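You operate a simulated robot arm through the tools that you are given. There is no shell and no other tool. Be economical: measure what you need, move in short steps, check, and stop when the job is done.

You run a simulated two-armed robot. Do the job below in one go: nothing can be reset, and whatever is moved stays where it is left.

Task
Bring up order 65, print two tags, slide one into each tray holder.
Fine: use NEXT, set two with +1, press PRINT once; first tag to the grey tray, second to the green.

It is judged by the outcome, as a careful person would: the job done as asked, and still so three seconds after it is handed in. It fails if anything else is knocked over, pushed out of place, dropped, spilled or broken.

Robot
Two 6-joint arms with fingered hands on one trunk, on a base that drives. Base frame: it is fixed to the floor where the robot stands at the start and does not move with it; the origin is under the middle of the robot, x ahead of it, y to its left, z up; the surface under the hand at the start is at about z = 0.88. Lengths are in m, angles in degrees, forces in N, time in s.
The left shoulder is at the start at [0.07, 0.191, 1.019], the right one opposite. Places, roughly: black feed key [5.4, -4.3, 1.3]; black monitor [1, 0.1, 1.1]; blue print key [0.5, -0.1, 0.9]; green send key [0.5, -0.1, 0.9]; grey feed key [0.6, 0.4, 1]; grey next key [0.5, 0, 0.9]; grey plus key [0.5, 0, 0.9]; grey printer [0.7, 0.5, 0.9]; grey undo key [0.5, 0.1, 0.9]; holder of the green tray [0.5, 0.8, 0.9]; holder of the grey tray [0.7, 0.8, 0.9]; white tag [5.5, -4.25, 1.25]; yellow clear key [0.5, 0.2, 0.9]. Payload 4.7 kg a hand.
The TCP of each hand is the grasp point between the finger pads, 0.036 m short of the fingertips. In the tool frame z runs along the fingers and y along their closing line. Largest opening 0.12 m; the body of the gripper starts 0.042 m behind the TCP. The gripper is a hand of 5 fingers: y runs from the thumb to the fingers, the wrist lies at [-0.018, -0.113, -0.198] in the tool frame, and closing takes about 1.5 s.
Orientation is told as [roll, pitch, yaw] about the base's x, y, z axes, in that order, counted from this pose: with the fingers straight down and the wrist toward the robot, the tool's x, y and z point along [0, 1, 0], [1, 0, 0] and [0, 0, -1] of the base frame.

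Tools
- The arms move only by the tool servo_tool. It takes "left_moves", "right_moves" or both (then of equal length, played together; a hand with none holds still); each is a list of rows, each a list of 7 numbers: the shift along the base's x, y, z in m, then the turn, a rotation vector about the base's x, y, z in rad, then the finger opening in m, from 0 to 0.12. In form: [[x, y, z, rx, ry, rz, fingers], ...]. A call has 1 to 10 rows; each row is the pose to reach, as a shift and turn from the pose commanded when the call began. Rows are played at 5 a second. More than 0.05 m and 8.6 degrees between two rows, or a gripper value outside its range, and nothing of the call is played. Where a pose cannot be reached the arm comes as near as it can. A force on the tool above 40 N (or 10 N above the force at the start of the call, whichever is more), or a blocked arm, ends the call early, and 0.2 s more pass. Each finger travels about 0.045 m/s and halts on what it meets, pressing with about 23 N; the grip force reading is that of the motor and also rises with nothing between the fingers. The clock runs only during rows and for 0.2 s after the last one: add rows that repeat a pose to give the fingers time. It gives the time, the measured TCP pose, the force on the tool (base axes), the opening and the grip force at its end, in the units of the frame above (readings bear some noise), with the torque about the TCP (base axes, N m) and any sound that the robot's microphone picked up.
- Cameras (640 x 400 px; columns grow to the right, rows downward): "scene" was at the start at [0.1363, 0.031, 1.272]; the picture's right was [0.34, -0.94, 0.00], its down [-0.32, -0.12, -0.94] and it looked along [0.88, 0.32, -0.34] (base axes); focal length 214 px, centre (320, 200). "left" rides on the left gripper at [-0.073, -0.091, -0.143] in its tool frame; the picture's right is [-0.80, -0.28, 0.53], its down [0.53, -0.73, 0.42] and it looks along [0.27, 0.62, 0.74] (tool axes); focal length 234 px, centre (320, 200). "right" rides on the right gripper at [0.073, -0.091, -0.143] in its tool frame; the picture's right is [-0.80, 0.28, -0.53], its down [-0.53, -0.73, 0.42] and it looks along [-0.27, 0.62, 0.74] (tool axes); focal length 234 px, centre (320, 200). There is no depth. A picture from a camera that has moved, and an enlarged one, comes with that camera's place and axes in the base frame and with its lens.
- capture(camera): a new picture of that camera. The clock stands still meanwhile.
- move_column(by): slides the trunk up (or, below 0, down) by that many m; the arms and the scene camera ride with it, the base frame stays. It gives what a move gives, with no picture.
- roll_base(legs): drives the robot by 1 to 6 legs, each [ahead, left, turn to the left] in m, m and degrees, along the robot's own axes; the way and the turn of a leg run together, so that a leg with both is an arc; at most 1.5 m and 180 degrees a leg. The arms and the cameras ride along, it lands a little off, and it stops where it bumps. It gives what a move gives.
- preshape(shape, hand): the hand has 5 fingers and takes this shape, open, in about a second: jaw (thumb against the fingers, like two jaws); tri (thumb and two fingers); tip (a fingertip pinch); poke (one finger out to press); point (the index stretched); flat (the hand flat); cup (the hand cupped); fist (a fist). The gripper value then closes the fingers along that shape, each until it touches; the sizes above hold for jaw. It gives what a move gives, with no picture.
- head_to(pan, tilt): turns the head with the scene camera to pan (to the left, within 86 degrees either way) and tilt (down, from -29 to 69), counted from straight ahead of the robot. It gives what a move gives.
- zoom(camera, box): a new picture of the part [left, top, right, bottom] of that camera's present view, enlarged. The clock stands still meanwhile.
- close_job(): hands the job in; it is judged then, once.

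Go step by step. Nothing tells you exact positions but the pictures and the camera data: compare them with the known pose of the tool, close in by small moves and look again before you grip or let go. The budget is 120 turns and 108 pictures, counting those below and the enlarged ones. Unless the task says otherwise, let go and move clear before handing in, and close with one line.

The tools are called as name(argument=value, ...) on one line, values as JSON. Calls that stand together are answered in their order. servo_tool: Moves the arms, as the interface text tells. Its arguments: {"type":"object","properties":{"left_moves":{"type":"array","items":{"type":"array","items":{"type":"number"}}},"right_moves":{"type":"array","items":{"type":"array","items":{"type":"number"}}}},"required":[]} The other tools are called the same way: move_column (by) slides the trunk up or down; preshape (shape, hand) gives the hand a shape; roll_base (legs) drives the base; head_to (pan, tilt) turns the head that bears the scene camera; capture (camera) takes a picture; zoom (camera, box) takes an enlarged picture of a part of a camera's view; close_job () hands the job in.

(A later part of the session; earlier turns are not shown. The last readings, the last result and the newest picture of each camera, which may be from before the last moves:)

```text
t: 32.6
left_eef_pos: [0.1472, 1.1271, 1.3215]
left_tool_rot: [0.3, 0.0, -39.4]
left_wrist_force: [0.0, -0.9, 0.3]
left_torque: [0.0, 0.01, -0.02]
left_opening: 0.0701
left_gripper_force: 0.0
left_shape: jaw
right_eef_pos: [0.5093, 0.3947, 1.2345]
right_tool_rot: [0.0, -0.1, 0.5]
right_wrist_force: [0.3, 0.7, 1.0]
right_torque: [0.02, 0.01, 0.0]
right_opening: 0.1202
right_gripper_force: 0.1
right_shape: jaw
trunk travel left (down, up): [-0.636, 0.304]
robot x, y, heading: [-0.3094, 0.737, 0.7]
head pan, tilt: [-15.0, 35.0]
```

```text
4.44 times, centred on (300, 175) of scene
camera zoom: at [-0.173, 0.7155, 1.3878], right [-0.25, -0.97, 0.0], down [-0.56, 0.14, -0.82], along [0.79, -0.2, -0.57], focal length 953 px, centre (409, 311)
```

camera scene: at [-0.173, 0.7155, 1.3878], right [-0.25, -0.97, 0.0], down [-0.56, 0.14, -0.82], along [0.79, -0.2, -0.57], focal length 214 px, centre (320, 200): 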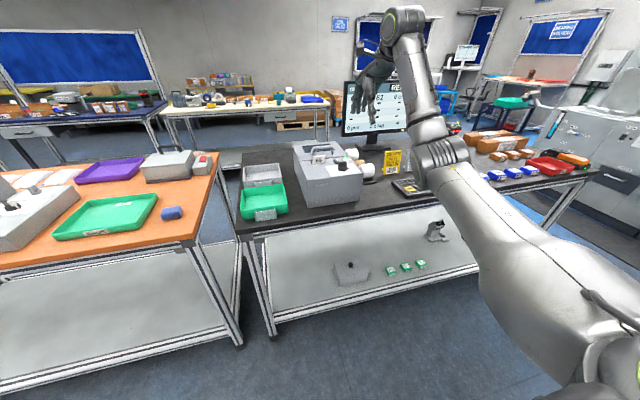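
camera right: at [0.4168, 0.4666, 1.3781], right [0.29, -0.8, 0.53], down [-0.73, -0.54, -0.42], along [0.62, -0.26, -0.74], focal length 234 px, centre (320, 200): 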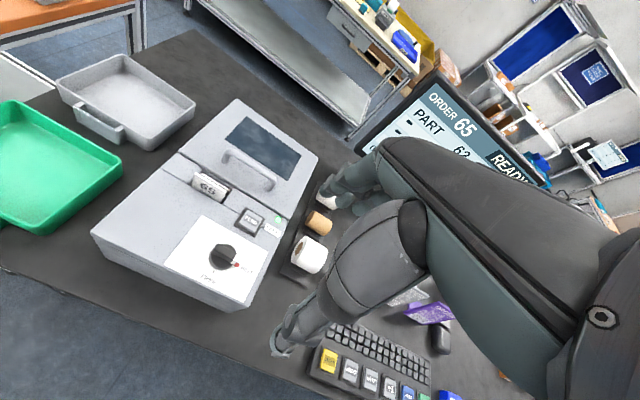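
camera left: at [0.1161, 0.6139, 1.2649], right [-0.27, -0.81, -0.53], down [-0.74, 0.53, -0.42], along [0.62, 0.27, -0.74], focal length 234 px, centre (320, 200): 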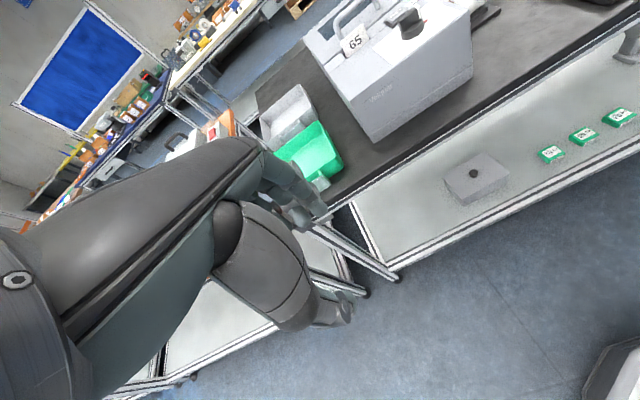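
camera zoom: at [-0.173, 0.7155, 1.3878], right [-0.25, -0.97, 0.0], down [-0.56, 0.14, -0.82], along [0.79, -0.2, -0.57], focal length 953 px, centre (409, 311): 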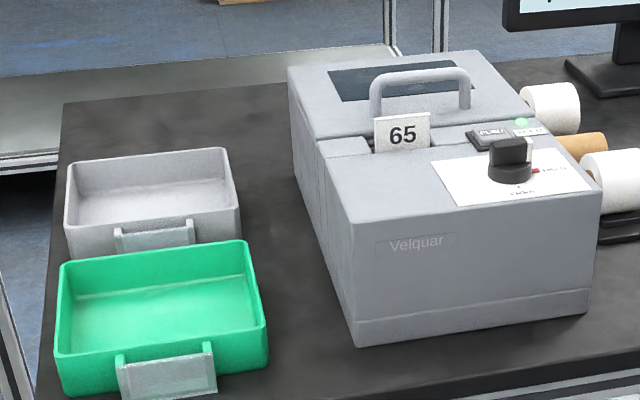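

The knob pivot is at about (0.523, 0.444), the bar top at z≈1.043, with HELD along −y and FREE along −x, so it needs a −90° turn. I'll go above the knob and test in free air whether the hand can yaw −90° there.

servo_tool(right_moves=[[0.007, 0.025, -0.02, 0, 0, 0, 0.1], [0.014, 0.049, -0.05, 0, 0, 0, 0.09], [0.014, 0.049, -0.07, 0, 0, -0.14, 0.08], [0.014, 0.049, -0.07, 0, 0, -0.28, 0.07], [0.014, 0.049, -0.07, 0, 0, -0.42, 0.06], [0.014, 0.049, -0.07, 0, 0, -0.56, 0.06], [0.014, 0.049, -0.07, 0, 0, -0.7, 0.06], [0.014, 0.049, -0.07, 0, 0, -0.84, 0.06], [0.014, 0.049, -0.07, 0, 0, -0.98, 0.06], [0.014, 0.049, -0.07, 0, 0, -1.12, 0.06]])

servo_tool(right_moves=[[0, 0, 0, 0, 0, -0.14, 0.06], [0, 0, 0, 0, 0, -0.28, 0.06], [0, 0, 0, 0, 0, -0.42, 0.06], [0, 0, 0, 0, 0, -0.47, 0.06]])

capture(camera="scene")

```text
t: 34.8
left_eef_pos: [0.1457, 1.128, 1.3218]
left_tool_rot: [0.2, 0.0, -39.5]
left_wrist_force: [-0.5, 0.6, -0.6]
left_torque: [-0.02, -0.02, -0.01]
left_opening: 0.0702
left_gripper_force: 0.1
left_shape: jaw
right_eef_pos: [0.5446, 0.4427, 1.1642]
right_tool_rot: [0.0, -0.1, -63.9]
right_wrist_force: [0.6, 0.5, 0.4]
right_torque: [-0.02, -0.02, -0.02]
right_opening: 0.0603
right_gripper_force: 0.1
right_shape: jaw
right hand out of reach, approached as far as the arm can: row 7, 8, 9, 10
trunk travel left (down, up): [-0.636, 0.304]
robot x, y, heading: [-0.3097, 0.7376, 0.6]
head pan, tilt: [-15.0, 35.0]
```

```text
t: 35.8
left_eef_pos: [0.1476, 1.1258, 1.3216]
left_tool_rot: [0.2, 0.0, -39.4]
left_wrist_force: [-0.2, -1.0, 0.1]
left_torque: [0.02, -0.04, -0.01]
left_opening: 0.0702
left_gripper_force: 0.0
left_shape: jaw
right_eef_pos: [0.534, 0.4413, 1.1601]
right_tool_rot: [0.0, 0.0, -90.7]
right_wrist_force: [-0.7, -0.7, -0.6]
right_torque: [-0.03, -0.01, 0.0]
right_opening: 0.0604
right_gripper_force: 0.0
right_shape: jaw
right hand out of reach, approached as far as the arm can: row 3, 4
trunk travel left (down, up): [-0.636, 0.304]
robot x, y, heading: [-0.3073, 0.7388, 0.5]
head pan, tilt: [-15.0, 35.0]
```

```text
75 pictures are left
camera scene: at [-0.1724, 0.715, 1.3876], right [-0.25, -0.97, 0.0], down [-0.56, 0.14, -0.82], along [0.79, -0.21, -0.57], focal length 214 px, centre (320, 200)
```

scene: 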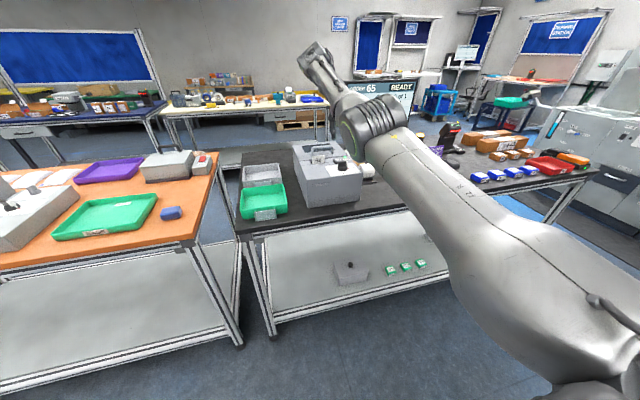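

The −90° yaw is nearly reachable, with the hand wanting a slightly larger radius. I back the base 6 cm and sweep back to yaw 0 to verify the whole arc.

roll_base(legs=[[-0.06, 0, 0]])

servo_tool(right_moves=[[0.03, 0, 0, 0, 0, 0, 0.06], [0.05, 0.003, -0.02, 0, 0, 0, 0.06], [0.05, 0.003, -0.04, 0, 0, 0, 0.06]])

```text
t: 36.7
left_eef_pos: [0.0922, 1.1258, 1.3218]
left_tool_rot: [0.1, 0.2, -39.4]
left_wrist_force: [0.3, -0.7, 0.8]
left_torque: [0.01, 0.01, -0.03]
left_opening: 0.0703
left_gripper_force: 0.0
left_shape: jaw
right_eef_pos: [0.48, 0.442, 1.1582]
right_tool_rot: [-0.2, 0.0, -90.6]
right_wrist_force: [0.4, -1.1, 0.7]
right_torque: [0.02, 0.04, -0.02]
right_opening: 0.0603
right_gripper_force: 0.0
right_shape: jaw
trunk travel left (down, up): [-0.636, 0.304]
robot x, y, heading: [-0.3628, 0.7393, 0.6]
head pan, tilt: [-15.0, 35.0]
```

```text
t: 37.5
left_eef_pos: [0.0879, 1.1267, 1.323]
left_tool_rot: [0.2, -0.1, -39.4]
left_wrist_force: [0.3, -0.3, 0.2]
left_torque: [0.0, 0.03, 0.0]
left_opening: 0.0699
left_gripper_force: 0.0
left_shape: jaw
right_eef_pos: [0.4868, 0.4417, 1.1112]
right_tool_rot: [0.0, 0.0, -90.4]
right_wrist_force: [-0.3, 0.7, 0.2]
right_torque: [0.0, -0.04, -0.02]
right_opening: 0.0605
right_gripper_force: 0.2
right_shape: jaw
right hand out of reach, approached as far as the arm can: row 1, 2, 3
trunk travel left (down, up): [-0.636, 0.304]
robot x, y, heading: [-0.3667, 0.7385, 0.6]
head pan, tilt: [-15.0, 35.0]
```

The turn crosses a singular stretch, so twisting a gripped knob is risky. Instead I'll push the knob's white end around with the poke finger by translation only. I turn the hand back to yaw 0, drive 6 cm forward again and reshape.

servo_tool(right_moves=[[0, 0, 0.04, 0, 0, 0, 0.06], [0, 0, 0.08, 0, 0, 0.14, 0.06], [0, 0, 0.08, 0, 0, 0.28, 0.06], [0, 0, 0.08, 0, 0, 0.42, 0.06], [0, 0, 0.08, 0, 0, 0.56, 0.06], [0, 0, 0.08, 0, 0, 0.7, 0.06], [0, 0, 0.08, 0, 0, 0.84, 0.06], [0, 0, 0.08, 0, 0, 0.98, 0.06], [0, 0, 0.08, 0, 0, 1.12, 0.06], [0, 0, 0.08, 0, 0, 1.26, 0.06]])

servo_tool(right_moves=[[0, 0, 0, 0, 0, 0.14, 0.06], [0, 0, 0, 0, 0, 0.28, 0.06], [0, 0, 0, 0, 0, 0.3, 0.06]])

roll_base(legs=[[0.06, 0, 0]])

preshape(hand="right", shape="poke")

```text
t: 39.7
left_eef_pos: [0.0889, 1.1266, 1.3221]
left_tool_rot: [0.3, 0.1, -39.4]
left_wrist_force: [1.0, -0.8, -0.8]
left_torque: [0.02, -0.02, 0.0]
left_opening: 0.0701
left_gripper_force: 0.0
left_shape: jaw
right_eef_pos: [0.5607, 0.4401, 1.2164]
right_tool_rot: [-0.1, 0.1, -18.3]
right_wrist_force: [-0.1, 0.0, -0.1]
right_torque: [0.0, 0.01, -0.03]
right_opening: 0.0606
right_gripper_force: 0.1
right_shape: jaw
right hand out of reach, approached as far as the arm can: row 1, 3, 4, 5, 6, 7, 8, 9, 10
trunk travel left (down, up): [-0.636, 0.304]
robot x, y, heading: [-0.3638, 0.7373, 0.8]
head pan, tilt: [-15.0, 35.0]
```

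```text
t: 40.5
left_eef_pos: [0.088, 1.1275, 1.3225]
left_tool_rot: [0.1, -0.1, -39.4]
left_wrist_force: [0.7, 0.2, -0.7]
left_torque: [-0.04, 0.01, -0.02]
left_opening: 0.0701
left_gripper_force: 0.0
left_shape: jaw
right_eef_pos: [0.5604, 0.4411, 1.216]
right_tool_rot: [-0.2, 0.0, -1.1]
right_wrist_force: [0.5, -0.2, -0.7]
right_torque: [-0.03, -0.04, 0.04]
right_opening: 0.0604
right_gripper_force: 0.0
right_shape: jaw
trunk travel left (down, up): [-0.636, 0.304]
robot x, y, heading: [-0.3652, 0.7375, 0.7]
head pan, tilt: [-15.0, 35.0]
```

```text
t: 41.5
left_eef_pos: [0.1437, 1.1269, 1.3229]
left_tool_rot: [0.3, -0.1, -39.5]
left_wrist_force: [-0.9, 0.5, -0.2]
left_torque: [-0.01, -0.05, 0.05]
left_opening: 0.07
left_gripper_force: 0.1
left_shape: jaw
right_eef_pos: [0.6165, 0.4411, 1.2181]
right_tool_rot: [-0.2, -0.3, -1.2]
right_wrist_force: [-0.5, 0.4, 0.0]
right_torque: [0.01, -0.06, -0.02]
right_opening: 0.0606
right_gripper_force: 0.0
right_shape: jaw
trunk travel left (down, up): [-0.636, 0.304]
robot x, y, heading: [-0.3052, 0.7396, 0.4]
head pan, tilt: [-15.0, 35.0]
```

```text
t: 42.4
left_eef_pos: [0.1491, 1.1268, 1.3233]
left_tool_rot: [0.2, 0.0, -39.4]
left_wrist_force: [-0.1, -0.3, 0.1]
left_torque: [-0.02, -0.03, -0.01]
left_opening: 0.0702
left_gripper_force: 0.1
left_shape: jaw
right_eef_pos: [0.6199, 0.4403, 1.2163]
right_tool_rot: [0.0, 0.0, -1.2]
right_wrist_force: [0.5, -0.5, 0.3]
right_torque: [0.01, 0.0, 0.0]
right_opening: 0.0001
right_gripper_force: 0.0
right_shape: poke
trunk travel left (down, up): [-0.636, 0.304]
robot x, y, heading: [-0.3073, 0.735, 0.3]
head pan, tilt: [-15.0, 35.0]
```

I move the finger to just beyond the knob's far side, still above it, and look.

servo_tool(right_moves=[[-0.03, -0.01, -0.03, 0, 0, 0, 0], [-0.05, -0.021, -0.06, 0, 0, 0.02, 0], [-0.062, -0.021, -0.09, 0, 0, 0.02, 0], [-0.062, -0.021, -0.1, 0, 0, 0.02, 0], [-0.062, -0.021, -0.1, 0, 0, 0.02, 0]])

zoom(camera="right", box=[200, 120, 400, 320])

zoom(camera="scene", box=[300, 110, 400, 200])

capture(camera="left")

```text
t: 43.6
left_eef_pos: [0.148, 1.1273, 1.3232]
left_tool_rot: [0.2, 0.0, -39.4]
left_wrist_force: [0.2, 0.0, 0.4]
left_torque: [-0.01, -0.04, -0.02]
left_opening: 0.0698
left_gripper_force: 0.0
left_shape: jaw
right_eef_pos: [0.6359, 0.4093, 1.1361]
right_tool_rot: [0.0, 0.0, 0.0]
right_wrist_force: [-0.1, 0.3, -0.5]
right_torque: [0.02, -0.02, -0.01]
right_opening: 0.0
right_gripper_force: 0.0
right_shape: poke
right hand out of reach, approached as far as the arm can: row 1, 2, 3, 4, 5
trunk travel left (down, up): [-0.636, 0.304]
robot x, y, heading: [-0.3043, 0.7386, 0.4]
head pan, tilt: [-15.0, 35.0]
```

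```text
2.00 times, centred on (300, 220) of right
camera zoom: at [0.5442, 0.482, 1.2795], right [0.28, -0.8, 0.53], down [-0.73, -0.53, -0.42], along [0.62, -0.27, -0.74], focal length 468 px, centre (360, 160)
```

zoom: 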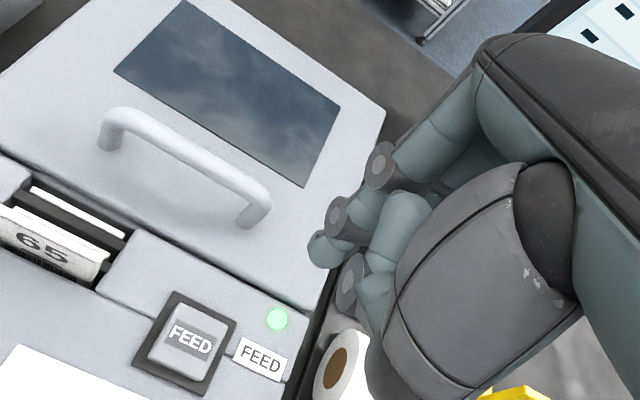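

```text
4.44 times, centred on (350, 155) of scene
camera zoom: at [-0.1718, 0.7155, 1.3878], right [-0.25, -0.97, 0.0], down [-0.56, 0.14, -0.82], along [0.79, -0.2, -0.57], focal length 953 px, centre (187, 400)
```

zoom: 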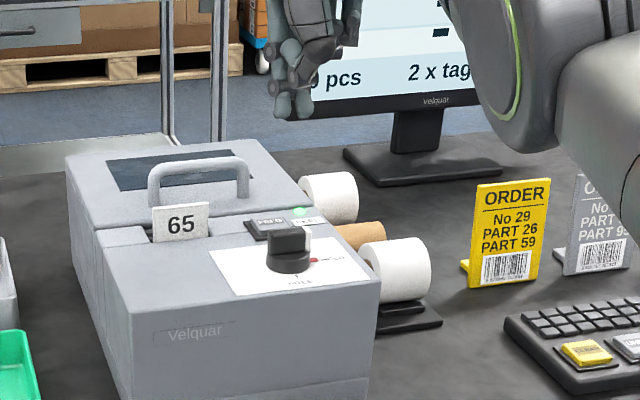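

```text
72 pictures are left
camera left: at [0.0308, 1.1287, 1.4653], right [-0.73, -0.44, -0.53], down [-0.23, 0.88, -0.42], along [0.65, -0.19, -0.74], focal length 234 px, centre (320, 200)
```

left: 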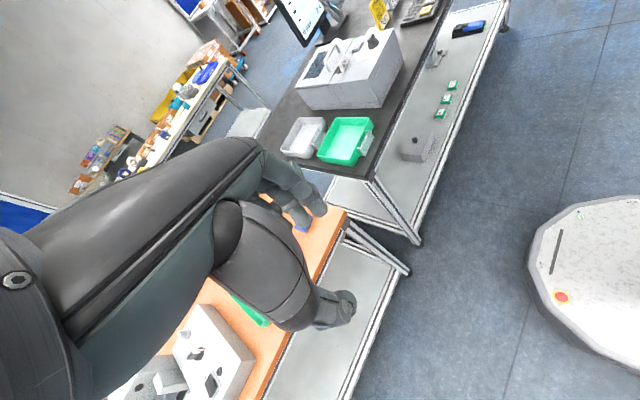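

The right arm is near full extension and wouldn't retract. I look at its posture.

capture(camera="scene")

servo_tool(right_moves=[[-0.02, 0, 0.03, 0, 0, 0, 0], [-0.04, 0, 0.06, 0, 0, 0, 0], [-0.06, 0.0, 0.08, 0, 0, 0, 0], [-0.08, 0.0, 0.1, 0, 0, 0, 0]])

capture(camera="scene")

```text
71 pictures are left
camera scene: at [-0.1718, 0.7155, 1.3878], right [-0.25, -0.97, 0.0], down [-0.56, 0.14, -0.82], along [0.79, -0.2, -0.57], focal length 214 px, centre (320, 200)
```

scene: 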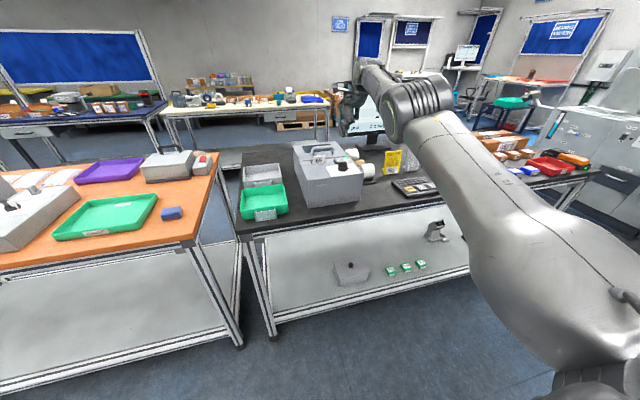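

```text
t: 44.6
left_eef_pos: [0.1466, 1.1275, 1.3227]
left_tool_rot: [0.2, 0.0, -39.4]
left_wrist_force: [-0.9, 0.5, 0.4]
left_torque: [0.0, -0.04, 0.01]
left_opening: 0.0699
left_gripper_force: 0.1
left_shape: jaw
right_eef_pos: [0.5997, 0.4056, 1.2553]
right_tool_rot: [0.0, 0.3, 0.0]
right_wrist_force: [0.1, -0.1, -1.0]
right_torque: [0.0, -0.04, 0.0]
right_opening: 0.0001
right_gripper_force: 0.0
right_shape: poke
right hand out of reach, approached as far as the arm can: row 1, 2, 3, 4
trunk travel left (down, up): [-0.636, 0.304]
robot x, y, heading: [-0.3053, 0.7388, 0.7]
head pan, tilt: [-15.0, 35.0]
```

```text
70 pictures are left
camera scene: at [-0.1727, 0.7158, 1.3879], right [-0.25, -0.97, 0.0], down [-0.55, 0.14, -0.82], along [0.79, -0.2, -0.57], focal length 214 px, centre (320, 200)
```

scene: 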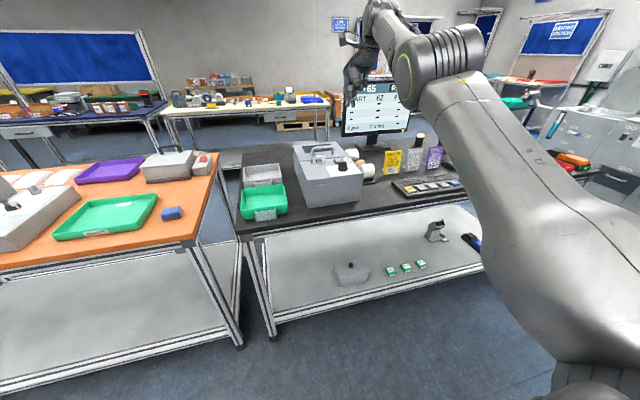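

The arm sits at the straight-elbow singularity. I command a steady retraction toward the shoulder so the elbow bends again.

servo_tool(right_moves=[[-0.03, 0.0, 0.0, 0, 0, 0, 0], [-0.06, 0.0, 0.0, 0, 0, 0, 0], [-0.09, 0.0, 0.0, 0, 0, 0, 0], [-0.12, 0.0, 0.0, 0, 0, 0, 0], [-0.15, 0.0, 0.0, 0, 0, 0, 0], [-0.18, 0.0, 0.0, 0, 0, 0, 0], [-0.2, 0.0, 0.0, 0, 0, 0, 0]])

capture(camera="scene")

```text
t: 46.2
left_eef_pos: [0.1478, 1.1268, 1.3239]
left_tool_rot: [0.2, 0.0, -39.4]
left_wrist_force: [0.2, 0.9, 0.2]
left_torque: [-0.03, 0.03, 0.01]
left_opening: 0.07
left_gripper_force: 0.0
left_shape: jaw
right_eef_pos: [0.5728, 0.3796, 1.3136]
right_tool_rot: [0.0, 0.1, 0.0]
right_wrist_force: [0.5, 0.0, -0.8]
right_torque: [-0.02, 0.01, -0.02]
right_opening: 0.0
right_gripper_force: 0.1
right_shape: poke
right hand out of reach, approached as far as the arm can: row 1, 2, 3, 4, 5, 6, 7
trunk travel left (down, up): [-0.636, 0.304]
robot x, y, heading: [-0.3065, 0.735, 0.4]
head pan, tilt: [-15.0, 35.0]
```

```text
69 pictures are left
camera scene: at [-0.1717, 0.7152, 1.3878], right [-0.25, -0.97, 0.0], down [-0.56, 0.14, -0.82], along [0.79, -0.2, -0.57], focal length 214 px, centre (320, 200)
```

scene: 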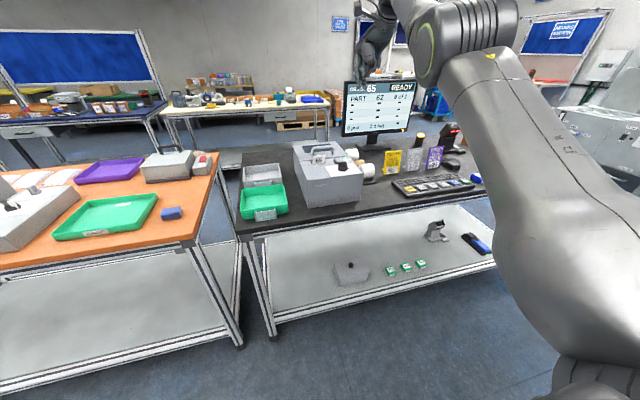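

I retrace the kind of diagonal motion that worked at the beginning: left, back and down.

servo_tool(right_moves=[[0, 0.04, 0.03, 0, 0, 0, 0], [-0.02, 0.08, 0.05, 0, 0, 0, 0], [-0.04, 0.12, 0.05, 0, 0, 0, 0], [-0.05, 0.14, 0.02, 0, 0, 0, 0], [-0.06, 0.14, -0.02, 0, 0, 0, 0], [-0.07, 0.13, -0.06, 0, 0, 0, 0], [-0.08, 0.11, -0.09, 0, 0, 0, 0], [-0.08, 0.09, -0.12, 0, 0, 0, 0]])

```text
t: 48.0
left_eef_pos: [0.1487, 1.1262, 1.323]
left_tool_rot: [0.2, 0.1, -39.5]
left_wrist_force: [-0.4, 0.7, 0.5]
left_torque: [0.01, 0.04, 0.0]
left_opening: 0.0701
left_gripper_force: 0.0
left_shape: jaw
right_eef_pos: [0.4969, 0.4712, 1.1937]
right_tool_rot: [0.0, 0.0, -0.1]
right_wrist_force: [0.2, -0.4, -0.5]
right_torque: [-0.01, -0.01, 0.0]
right_opening: 0.0001
right_gripper_force: 0.1
right_shape: poke
right hand out of reach, approached as far as the arm can: row 1
trunk travel left (down, up): [-0.636, 0.304]
robot x, y, heading: [-0.3081, 0.7342, 0.9]
head pan, tilt: [-15.0, 35.0]
```

Unlocked; the hand is back in the good branch. Now I position the finger beyond the knob's far-right side, above it.

servo_tool(right_moves=[[0.02, -0.02, 0.0, 0, 0, 0, 0], [0.04, -0.04, -0.02, 0, 0, 0, 0], [0.059, -0.052, -0.05, 0, 0, 0, 0], [0.059, -0.052, -0.09, 0, 0, 0, 0], [0.059, -0.052, -0.09, 0, 0, 0, 0]])

zoom(camera="right", box=[200, 120, 400, 320])

zoom(camera="scene", box=[300, 110, 400, 200])

```text
t: 49.2
left_eef_pos: [0.1486, 1.1267, 1.3218]
left_tool_rot: [0.3, 0.0, -39.4]
left_wrist_force: [0.7, 0.2, 0.1]
left_torque: [0.0, 0.01, 0.01]
left_opening: 0.07
left_gripper_force: 0.0
left_shape: jaw
right_eef_pos: [0.5541, 0.4194, 1.1037]
right_tool_rot: [-0.1, 0.0, 0.0]
right_wrist_force: [0.0, -0.5, 0.2]
right_torque: [-0.01, -0.01, -0.03]
right_opening: 0.0
right_gripper_force: 0.0
right_shape: poke
trunk travel left (down, up): [-0.636, 0.304]
robot x, y, heading: [-0.3057, 0.7382, 0.6]
head pan, tilt: [-15.0, 35.0]
```

```text
2.00 times, centred on (300, 220) of right
camera zoom: at [0.4618, 0.4937, 1.2471], right [0.28, -0.8, 0.53], down [-0.73, -0.53, -0.42], along [0.62, -0.27, -0.74], focal length 468 px, centre (360, 160)
```

zoom: 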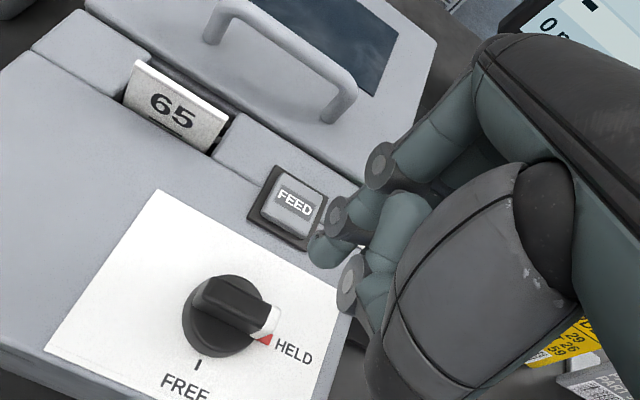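

```text
4.44 times, centred on (350, 155) of scene
camera zoom: at [-0.1718, 0.7159, 1.3878], right [-0.25, -0.97, 0.0], down [-0.56, 0.14, -0.82], along [0.79, -0.2, -0.57], focal length 953 px, centre (187, 400)
```

zoom: 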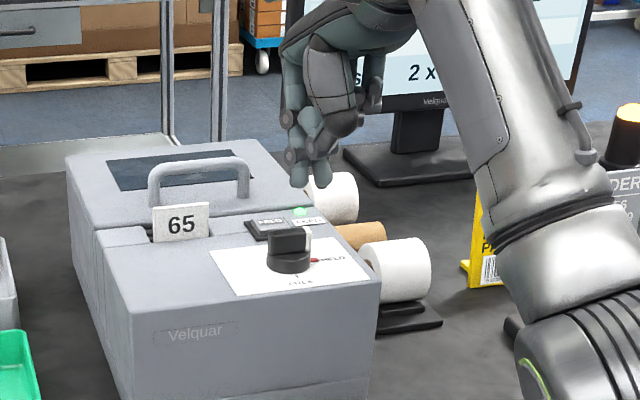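

The index tip is at about (0.549, 0.434, 1.073) and the knob pivot at (0.525, 0.446). I lower the finger behind the white end, then check.

servo_tool(right_moves=[[0, 0, -0.02, 0, 0, 0, 0], [0, 0, -0.035, 0, 0, 0, 0], [0, 0, -0.043, 0, 0, 0, 0], [0, 0, -0.043, 0, 0, 0, 0]])

zoom(camera="right", box=[230, 180, 370, 320])

zoom(camera="scene", box=[320, 120, 390, 190])

```text
t: 50.2
left_eef_pos: [0.1478, 1.1277, 1.3224]
left_tool_rot: [0.2, 0.0, -39.4]
left_wrist_force: [0.5, 0.0, 0.3]
left_torque: [-0.01, 0.02, 0.03]
left_opening: 0.0704
left_gripper_force: 0.0
left_shape: jaw
right_eef_pos: [0.5559, 0.4193, 1.0592]
right_tool_rot: [-0.1, -0.1, -0.1]
right_wrist_force: [0.2, -0.4, 0.3]
right_torque: [0.01, 0.01, -0.02]
right_opening: 0.0
right_gripper_force: 0.0
right_shape: poke
trunk travel left (down, up): [-0.636, 0.304]
robot x, y, heading: [-0.3027, 0.7376, 0.7]
head pan, tilt: [-15.0, 35.0]
```

```text
2.86 times, centred on (300, 250) of right
camera zoom: at [0.4626, 0.4933, 1.2037], right [0.28, -0.8, 0.53], down [-0.73, -0.53, -0.42], along [0.62, -0.27, -0.74], focal length 669 px, centre (377, 57)
```

zoom: 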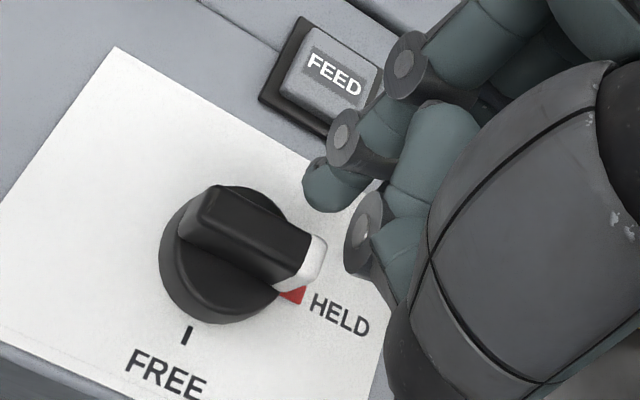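

```text
5.71 times, centred on (355, 155) of scene
camera zoom: at [-0.1713, 0.7154, 1.3877], right [-0.25, -0.97, 0.0], down [-0.56, 0.14, -0.82], along [0.79, -0.2, -0.57], focal length 1226 px, centre (120, 457)
```

zoom: 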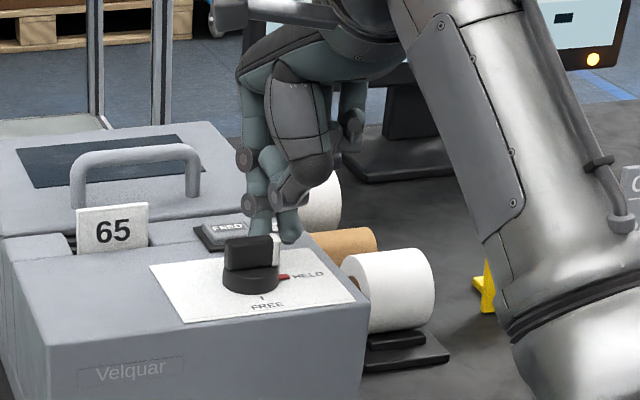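

The finger is correctly behind the white end. I sweep it along the arc to drive the knob toward FREE.

servo_tool(right_moves=[[-0.008, 0.002, 0, 0, 0, 0, 0], [-0.015, 0.001, 0, 0, 0, 0, 0], [-0.024, -0.002, 0, 0, 0, 0, 0], [-0.032, -0.001, 0, 0, 0, 0, 0], [-0.0375, 0.002, 0, 0, 0, 0, 0], [-0.0395, 0.007, 0, 0, 0, 0, 0], [-0.0395, 0.007, 0, 0, 0, 0, 0]])

zoom(camera="right", box=[230, 180, 370, 320])

zoom(camera="scene", box=[320, 120, 390, 190])

```text
t: 51.8
left_eef_pos: [0.1492, 1.1236, 1.3235]
left_tool_rot: [0.2, 0.0, -39.5]
left_wrist_force: [-0.2, -0.3, -0.5]
left_torque: [0.0, -0.01, 0.02]
left_opening: 0.0702
left_gripper_force: 0.2
left_shape: jaw
right_eef_pos: [0.5137, 0.4232, 1.0605]
right_tool_rot: [-0.1, 0.0, -0.3]
right_wrist_force: [5.8, -17.2, 4.3]
right_torque: [-0.35, -0.13, -0.19]
right_opening: 0.0
right_gripper_force: 0.0
right_shape: poke
trunk travel left (down, up): [-0.636, 0.304]
robot x, y, heading: [-0.3038, 0.736, 0.4]
head pan, tilt: [-15.0, 35.0]
```

```text
2.86 times, centred on (300, 250) of right
camera zoom: at [0.4229, 0.4956, 1.2038], right [0.28, -0.8, 0.53], down [-0.74, -0.53, -0.42], along [0.62, -0.27, -0.74], focal length 669 px, centre (377, 57)
```

zoom: 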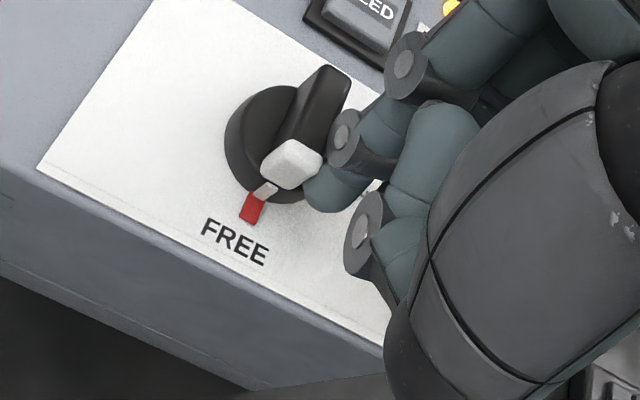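

```text
5.71 times, centred on (355, 155) of scene
camera zoom: at [-0.1708, 0.7125, 1.3877], right [-0.25, -0.97, 0.0], down [-0.56, 0.15, -0.82], along [0.79, -0.2, -0.57], focal length 1226 px, centre (120, 457)
```

zoom: 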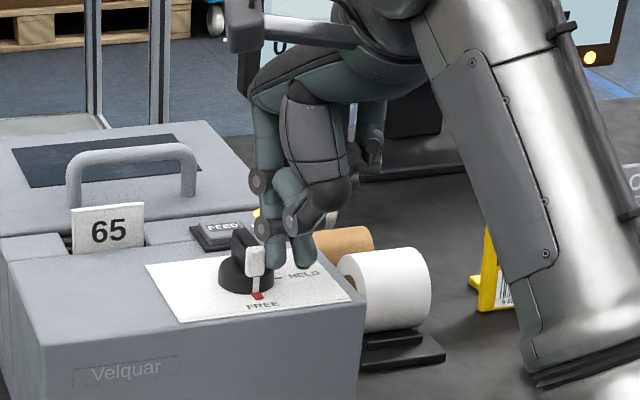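

The knob is at FREE (its pointer is on the red mark) and the lamp has gone amber. I back off and rise, then open the hand for the tag.

servo_tool(right_moves=[[0, -0.015, 0, 0, 0, 0, 0], [0, -0.015, 0.04, 0, 0, 0, 0], [0, -0.0, 0.09, 0, 0, 0, 0], [0, 0.02, 0.12, 0, 0, 0, 0]])

preshape(hand="right", shape="jaw")

capture(camera="right")

zoom(camera="scene", box=[230, 110, 370, 220])

```text
refused: row 3 steps farther than a row can; nothing moved
```

```text
t: 52.7
left_eef_pos: [0.1473, 1.1269, 1.322]
left_tool_rot: [0.3, 0.0, -39.4]
left_wrist_force: [0.0, -0.2, 0.5]
left_torque: [0.04, -0.03, 0.02]
left_opening: 0.07
left_gripper_force: 0.0
left_shape: jaw
right_eef_pos: [0.5143, 0.4252, 1.062]
right_tool_rot: [0.0, -0.1, 0.0]
right_wrist_force: [-0.8, 0.9, 0.3]
right_torque: [0.01, -0.02, 0.01]
right_opening: 0.1201
right_gripper_force: 0.0
right_shape: jaw
trunk travel left (down, up): [-0.636, 0.304]
robot x, y, heading: [-0.306, 0.7369, 0.6]
head pan, tilt: [-15.0, 35.0]
```

```text
62 pictures are left
camera right: at [0.4217, 0.4998, 1.2048], right [0.28, -0.8, 0.52], down [-0.73, -0.53, -0.42], along [0.62, -0.27, -0.74], focal length 234 px, centre (320, 200)
```

right: 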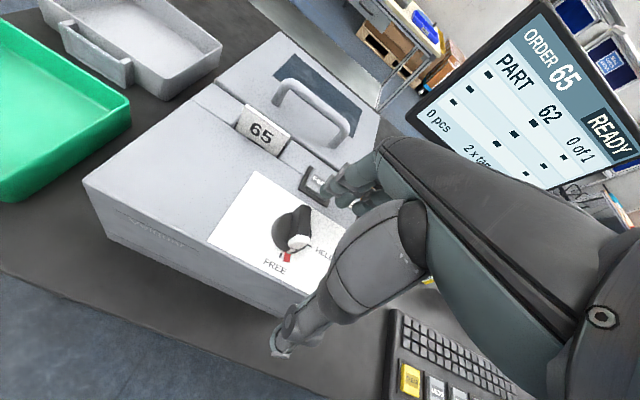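

```text
3.64 times, centred on (300, 165) of scene
camera zoom: at [-0.1723, 0.7147, 1.3878], right [-0.25, -0.97, 0.0], down [-0.56, 0.14, -0.82], along [0.79, -0.2, -0.57], focal length 780 px, centre (393, 327)
```

zoom: 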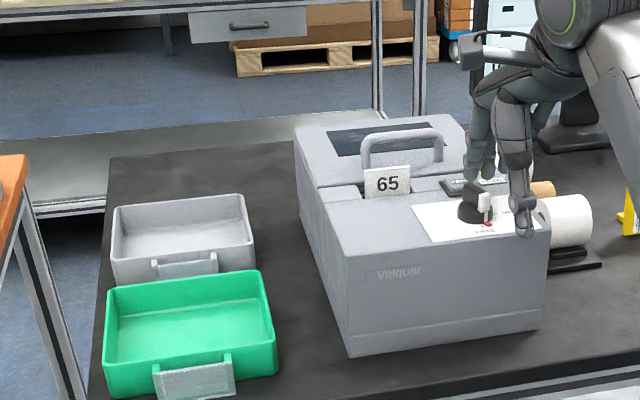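

The refused move meant the hand opened low, but nothing was disturbed. I raise straight up now, then look at the tag.

servo_tool(right_moves=[[0, 0, 0.04, 0, 0, 0, 0.12], [0, 0, 0.08, 0, 0, 0, 0.12], [0, 0.02, 0.11, 0, 0, 0, 0.1], [0.01, 0.04, 0.12, 0, 0, 0, 0.08], [0.03, 0.06, 0.12, 0, 0, 0, 0.06], [0.05, 0.08, 0.12, 0, 0, 0, 0.06], [0.07, 0.09, 0.12, 0, 0, 0, 0.06]])

capture(camera="right")

zoom(camera="scene", box=[280, 110, 370, 180])

```text
t: 54.3
left_eef_pos: [0.1481, 1.1263, 1.3223]
left_tool_rot: [0.2, 0.0, -39.4]
left_wrist_force: [0.2, -0.1, 0.6]
left_torque: [0.0, 0.01, -0.02]
left_opening: 0.0701
left_gripper_force: 0.0
left_shape: jaw
right_eef_pos: [0.5831, 0.5164, 1.1776]
right_tool_rot: [0.0, 0.0, 0.0]
right_wrist_force: [-0.3, -0.6, -0.5]
right_torque: [-0.01, 0.01, -0.01]
right_opening: 0.0602
right_gripper_force: 0.0
right_shape: jaw
trunk travel left (down, up): [-0.636, 0.304]
robot x, y, heading: [-0.308, 0.7396, 0.5]
head pan, tilt: [-15.0, 35.0]
```

```text
60 pictures are left
camera right: at [0.4931, 0.5906, 1.3214], right [0.28, -0.8, 0.53], down [-0.73, -0.53, -0.42], along [0.62, -0.27, -0.74], focal length 234 px, centre (320, 200)
```

right: 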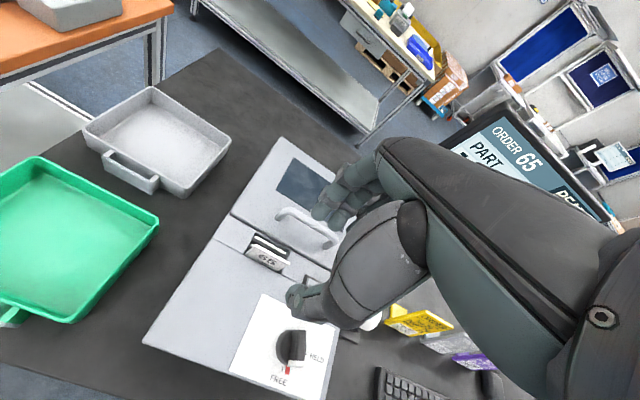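

```text
5.71 times, centred on (325, 145) of scene
camera zoom: at [-0.1712, 0.7159, 1.3877], right [-0.25, -0.97, 0.0], down [-0.56, 0.14, -0.82], along [0.79, -0.2, -0.57], focal length 1226 px, centre (291, 514)
```

zoom: 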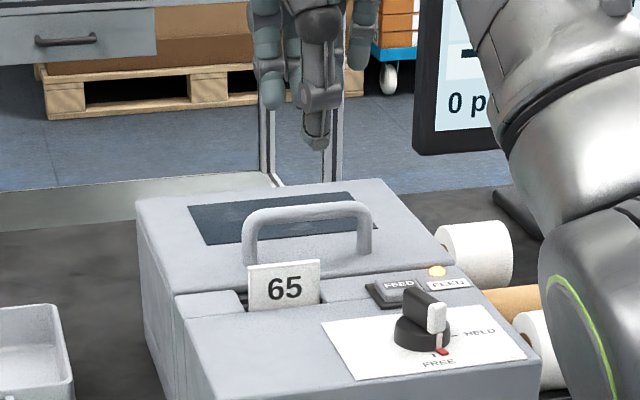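

I zoom in on the tag from above to triangulate it and the lid handle behind it.

zoom(camera="right", box=[220, 180, 350, 290])

```text
3.64 times, centred on (285, 235) of right
camera zoom: at [0.4931, 0.5906, 1.3214], right [0.28, -0.8, 0.53], down [-0.73, -0.53, -0.42], along [0.62, -0.27, -0.74], focal length 852 px, centre (447, 73)
```

zoom: 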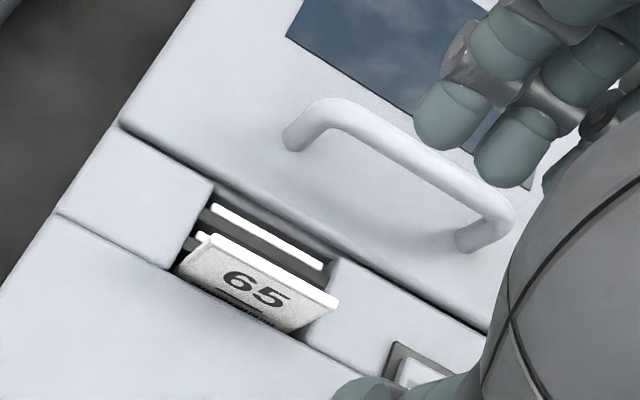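

Tag top edge centre is at (0.611, 0.523, 1.0405); the lid handle at x≈0.672 leaves room for the fingers. I go above the tag with a 5 cm opening and check.

servo_tool(right_moves=[[0.014, 0.003, -0.03, 0, 0, 0, 0.05], [0.026, 0.006, -0.06, 0, 0, 0, 0.05], [0.026, 0.006, -0.085, 0, 0, 0, 0.05], [0.026, 0.006, -0.085, 0, 0, 0, 0.05]])

zoom(camera="right", box=[220, 160, 400, 310])

zoom(camera="scene", box=[280, 110, 370, 180])

```text
t: 55.3
left_eef_pos: [0.1482, 1.1275, 1.323]
left_tool_rot: [0.3, 0.0, -39.3]
left_wrist_force: [-0.1, 0.2, 0.5]
left_torque: [-0.01, 0.02, 0.01]
left_opening: 0.0701
left_gripper_force: 0.1
left_shape: jaw
right_eef_pos: [0.6095, 0.5227, 1.0954]
right_tool_rot: [-0.1, 0.0, -0.1]
right_wrist_force: [-0.7, -0.4, -0.2]
right_torque: [-0.04, 0.0, -0.03]
right_opening: 0.0503
right_gripper_force: 0.1
right_shape: jaw
trunk travel left (down, up): [-0.636, 0.304]
robot x, y, heading: [-0.3033, 0.7361, 0.5]
head pan, tilt: [-15.0, 35.0]
```

```text
2.67 times, centred on (310, 235) of right
camera zoom: at [0.5179, 0.5952, 1.2385], right [0.28, -0.8, 0.53], down [-0.73, -0.53, -0.42], along [0.62, -0.27, -0.74], focal length 624 px, centre (347, 107)
```

zoom: 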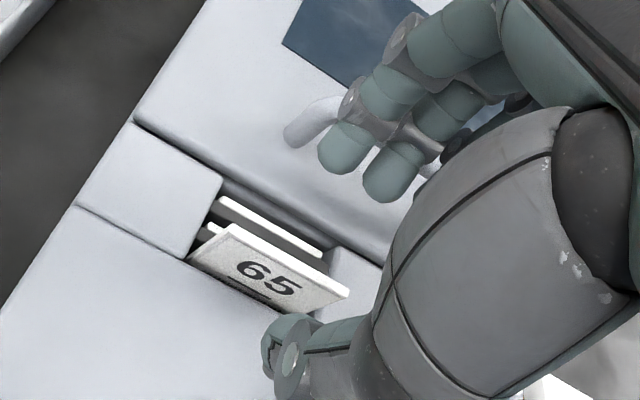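

```text
5.71 times, centred on (325, 145) of scene
camera zoom: at [-0.1714, 0.7159, 1.3878], right [-0.25, -0.97, 0.0], down [-0.56, 0.14, -0.82], along [0.79, -0.2, -0.57], focal length 1226 px, centre (291, 514)
```

zoom: 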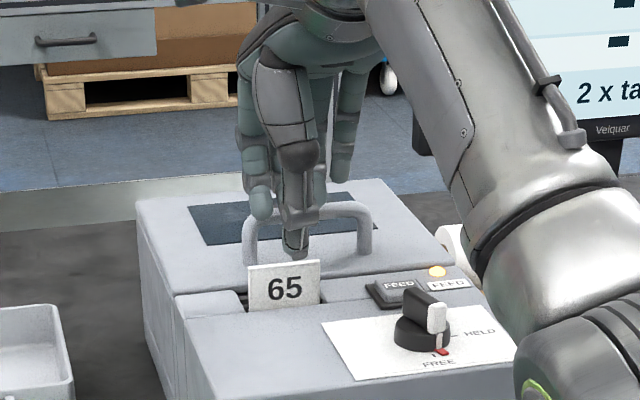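

Thumb and fingers straddle the tag and clear the handle. I lower with a 4 cm opening and then close on the tag.

servo_tool(right_moves=[[0.001, 0, -0.015, 0, 0, 0, 0.04], [0.001, 0, -0.03, 0, 0, 0, 0.04], [0.001, 0, -0.04, 0, 0, 0, 0.04], [0.001, 0, -0.04, 0, 0, 0, 0.02], [0.001, 0, -0.04, 0, 0, 0, 0.0], [0.001, 0, -0.04, 0, 0, 0, 0.0], [0.001, 0, -0.04, 0, 0, 0, 0.0], [0.001, 0, -0.04, 0, 0, 0, 0.0]])

zoom(camera="right", box=[220, 160, 400, 310])

zoom(camera="scene", box=[280, 110, 370, 180])

```text
t: 57.1
left_eef_pos: [0.1479, 1.1279, 1.3218]
left_tool_rot: [0.3, 0.1, -39.5]
left_wrist_force: [0.2, 0.1, -0.5]
left_torque: [-0.04, -0.01, -0.03]
left_opening: 0.0702
left_gripper_force: 0.0
left_shape: jaw
right_eef_pos: [0.6112, 0.5208, 1.0556]
right_tool_rot: [0.0, 0.0, 0.0]
right_wrist_force: [0.3, -0.2, -0.6]
right_torque: [0.02, -0.04, -0.02]
right_opening: 0.0
right_gripper_force: 23.6
right_shape: jaw
trunk travel left (down, up): [-0.636, 0.304]
robot x, y, heading: [-0.3059, 0.7413, 0.7]
head pan, tilt: [-15.0, 35.0]
```

```text
2.67 times, centred on (310, 235) of right
camera zoom: at [0.5191, 0.5956, 1.1988], right [0.28, -0.8, 0.53], down [-0.73, -0.53, -0.42], along [0.62, -0.27, -0.74], focal length 624 px, centre (347, 107)
```

zoom: 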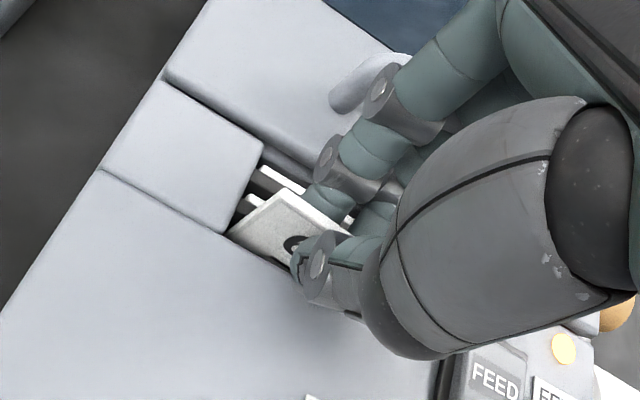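

```text
5.71 times, centred on (325, 145) of scene
camera zoom: at [-0.1712, 0.7155, 1.3877], right [-0.25, -0.97, 0.0], down [-0.56, 0.14, -0.82], along [0.79, -0.2, -0.57], focal length 1226 px, centre (291, 514)
```

zoom: 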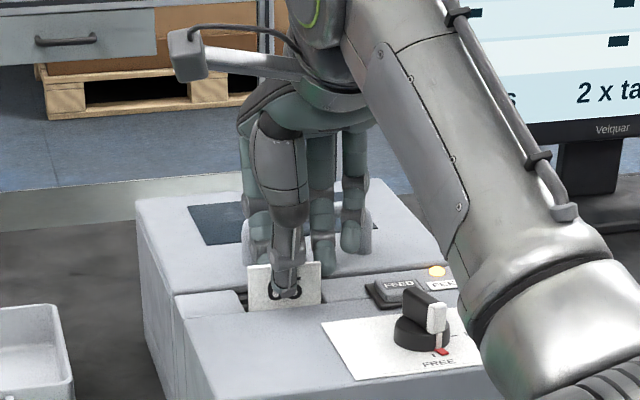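

The thumb and index pinch the tag. I lift straight up slowly and check.

servo_tool(right_moves=[[0, 0, 0.015, 0, 0, 0, 0], [0, 0, 0.03, 0, 0, 0, 0], [0, 0, 0.05, 0, 0, 0, 0], [0, 0, 0.07, 0, 0, 0, 0], [0, 0, 0.1, 0, 0, 0, 0], [0, 0, 0.13, 0, 0, 0, 0], [0, 0, 0.13, 0, 0, 0, 0]])

zoom(camera="right", box=[180, 140, 420, 320])

zoom(camera="scene", box=[280, 90, 370, 180])

```text
t: 58.7
left_eef_pos: [0.1488, 1.1264, 1.3226]
left_tool_rot: [0.2, 0.2, -39.4]
left_wrist_force: [-0.1, -0.2, -0.5]
left_torque: [0.02, -0.01, -0.02]
left_opening: 0.0703
left_gripper_force: 0.0
left_shape: jaw
right_eef_pos: [0.613, 0.5224, 1.1837]
right_tool_rot: [0.0, 0.0, 0.0]
right_wrist_force: [1.0, -1.1, 0.3]
right_torque: [0.06, -0.01, 0.04]
right_opening: 0.0
right_gripper_force: 23.0
right_shape: jaw
trunk travel left (down, up): [-0.636, 0.304]
robot x, y, heading: [-0.306, 0.7368, 0.5]
head pan, tilt: [-15.0, 35.0]
```

```text
2.22 times, centred on (300, 230) of right
camera zoom: at [0.5213, 0.5952, 1.3274], right [0.28, -0.8, 0.53], down [-0.73, -0.53, -0.42], along [0.62, -0.27, -0.74], focal length 520 px, centre (364, 133)
```

zoom: 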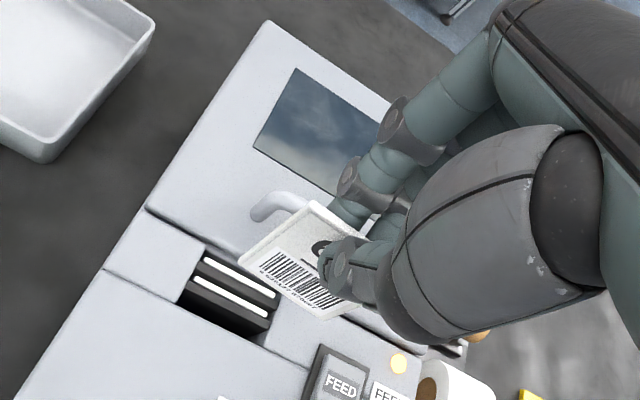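

```text
4.44 times, centred on (325, 135) of scene
camera zoom: at [-0.1706, 0.7152, 1.3876], right [-0.25, -0.97, 0.0], down [-0.56, 0.14, -0.82], along [0.79, -0.2, -0.57], focal length 953 px, centre (298, 489)
```

zoom: 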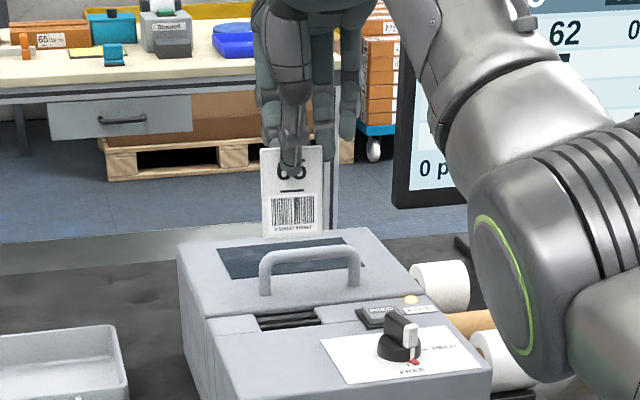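

The first tag is out (about 5 × 8 cm), hanging level. Now I look closely at the tray holders.

zoom(camera="scene", box=[230, 150, 300, 225])

capture(camera="right")

zoom(camera="left", box=[270, 80, 390, 200])

```text
5.33 times, centred on (265, 188) of scene
camera zoom: at [-0.1706, 0.7152, 1.3876], right [-0.25, -0.97, 0.0], down [-0.56, 0.14, -0.82], along [0.79, -0.2, -0.57], focal length 1144 px, centre (613, 267)
```

zoom: 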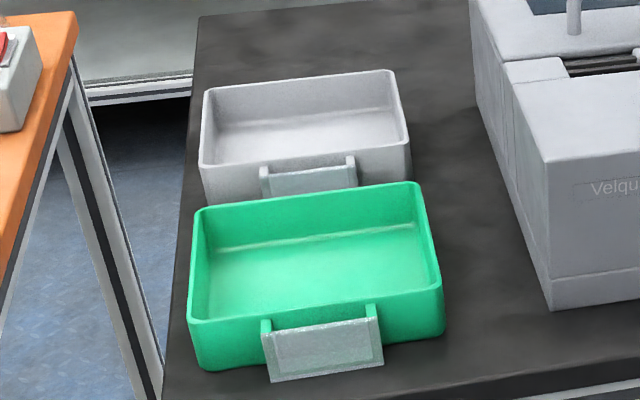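

```text
50 pictures are left
camera right: at [0.5213, 0.5952, 1.3274], right [0.28, -0.8, 0.53], down [-0.73, -0.53, -0.42], along [0.62, -0.27, -0.74], focal length 234 px, centre (320, 200)
```

right: 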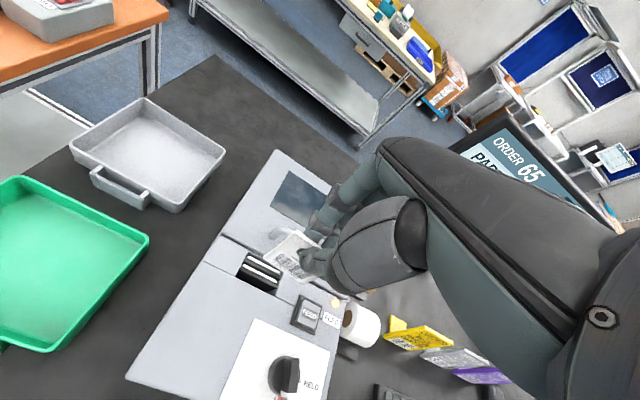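

```text
3.33 times, centred on (330, 140) of left
camera zoom: at [0.0321, 1.1284, 1.4651], right [-0.73, -0.44, -0.53], down [-0.23, 0.88, -0.42], along [0.65, -0.19, -0.74], focal length 781 px, centre (287, 400)
```

zoom: 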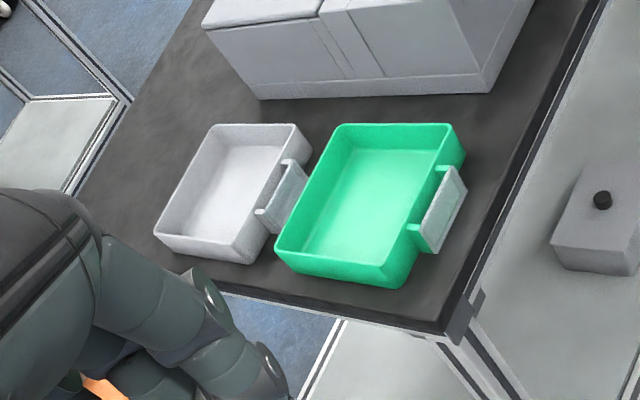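

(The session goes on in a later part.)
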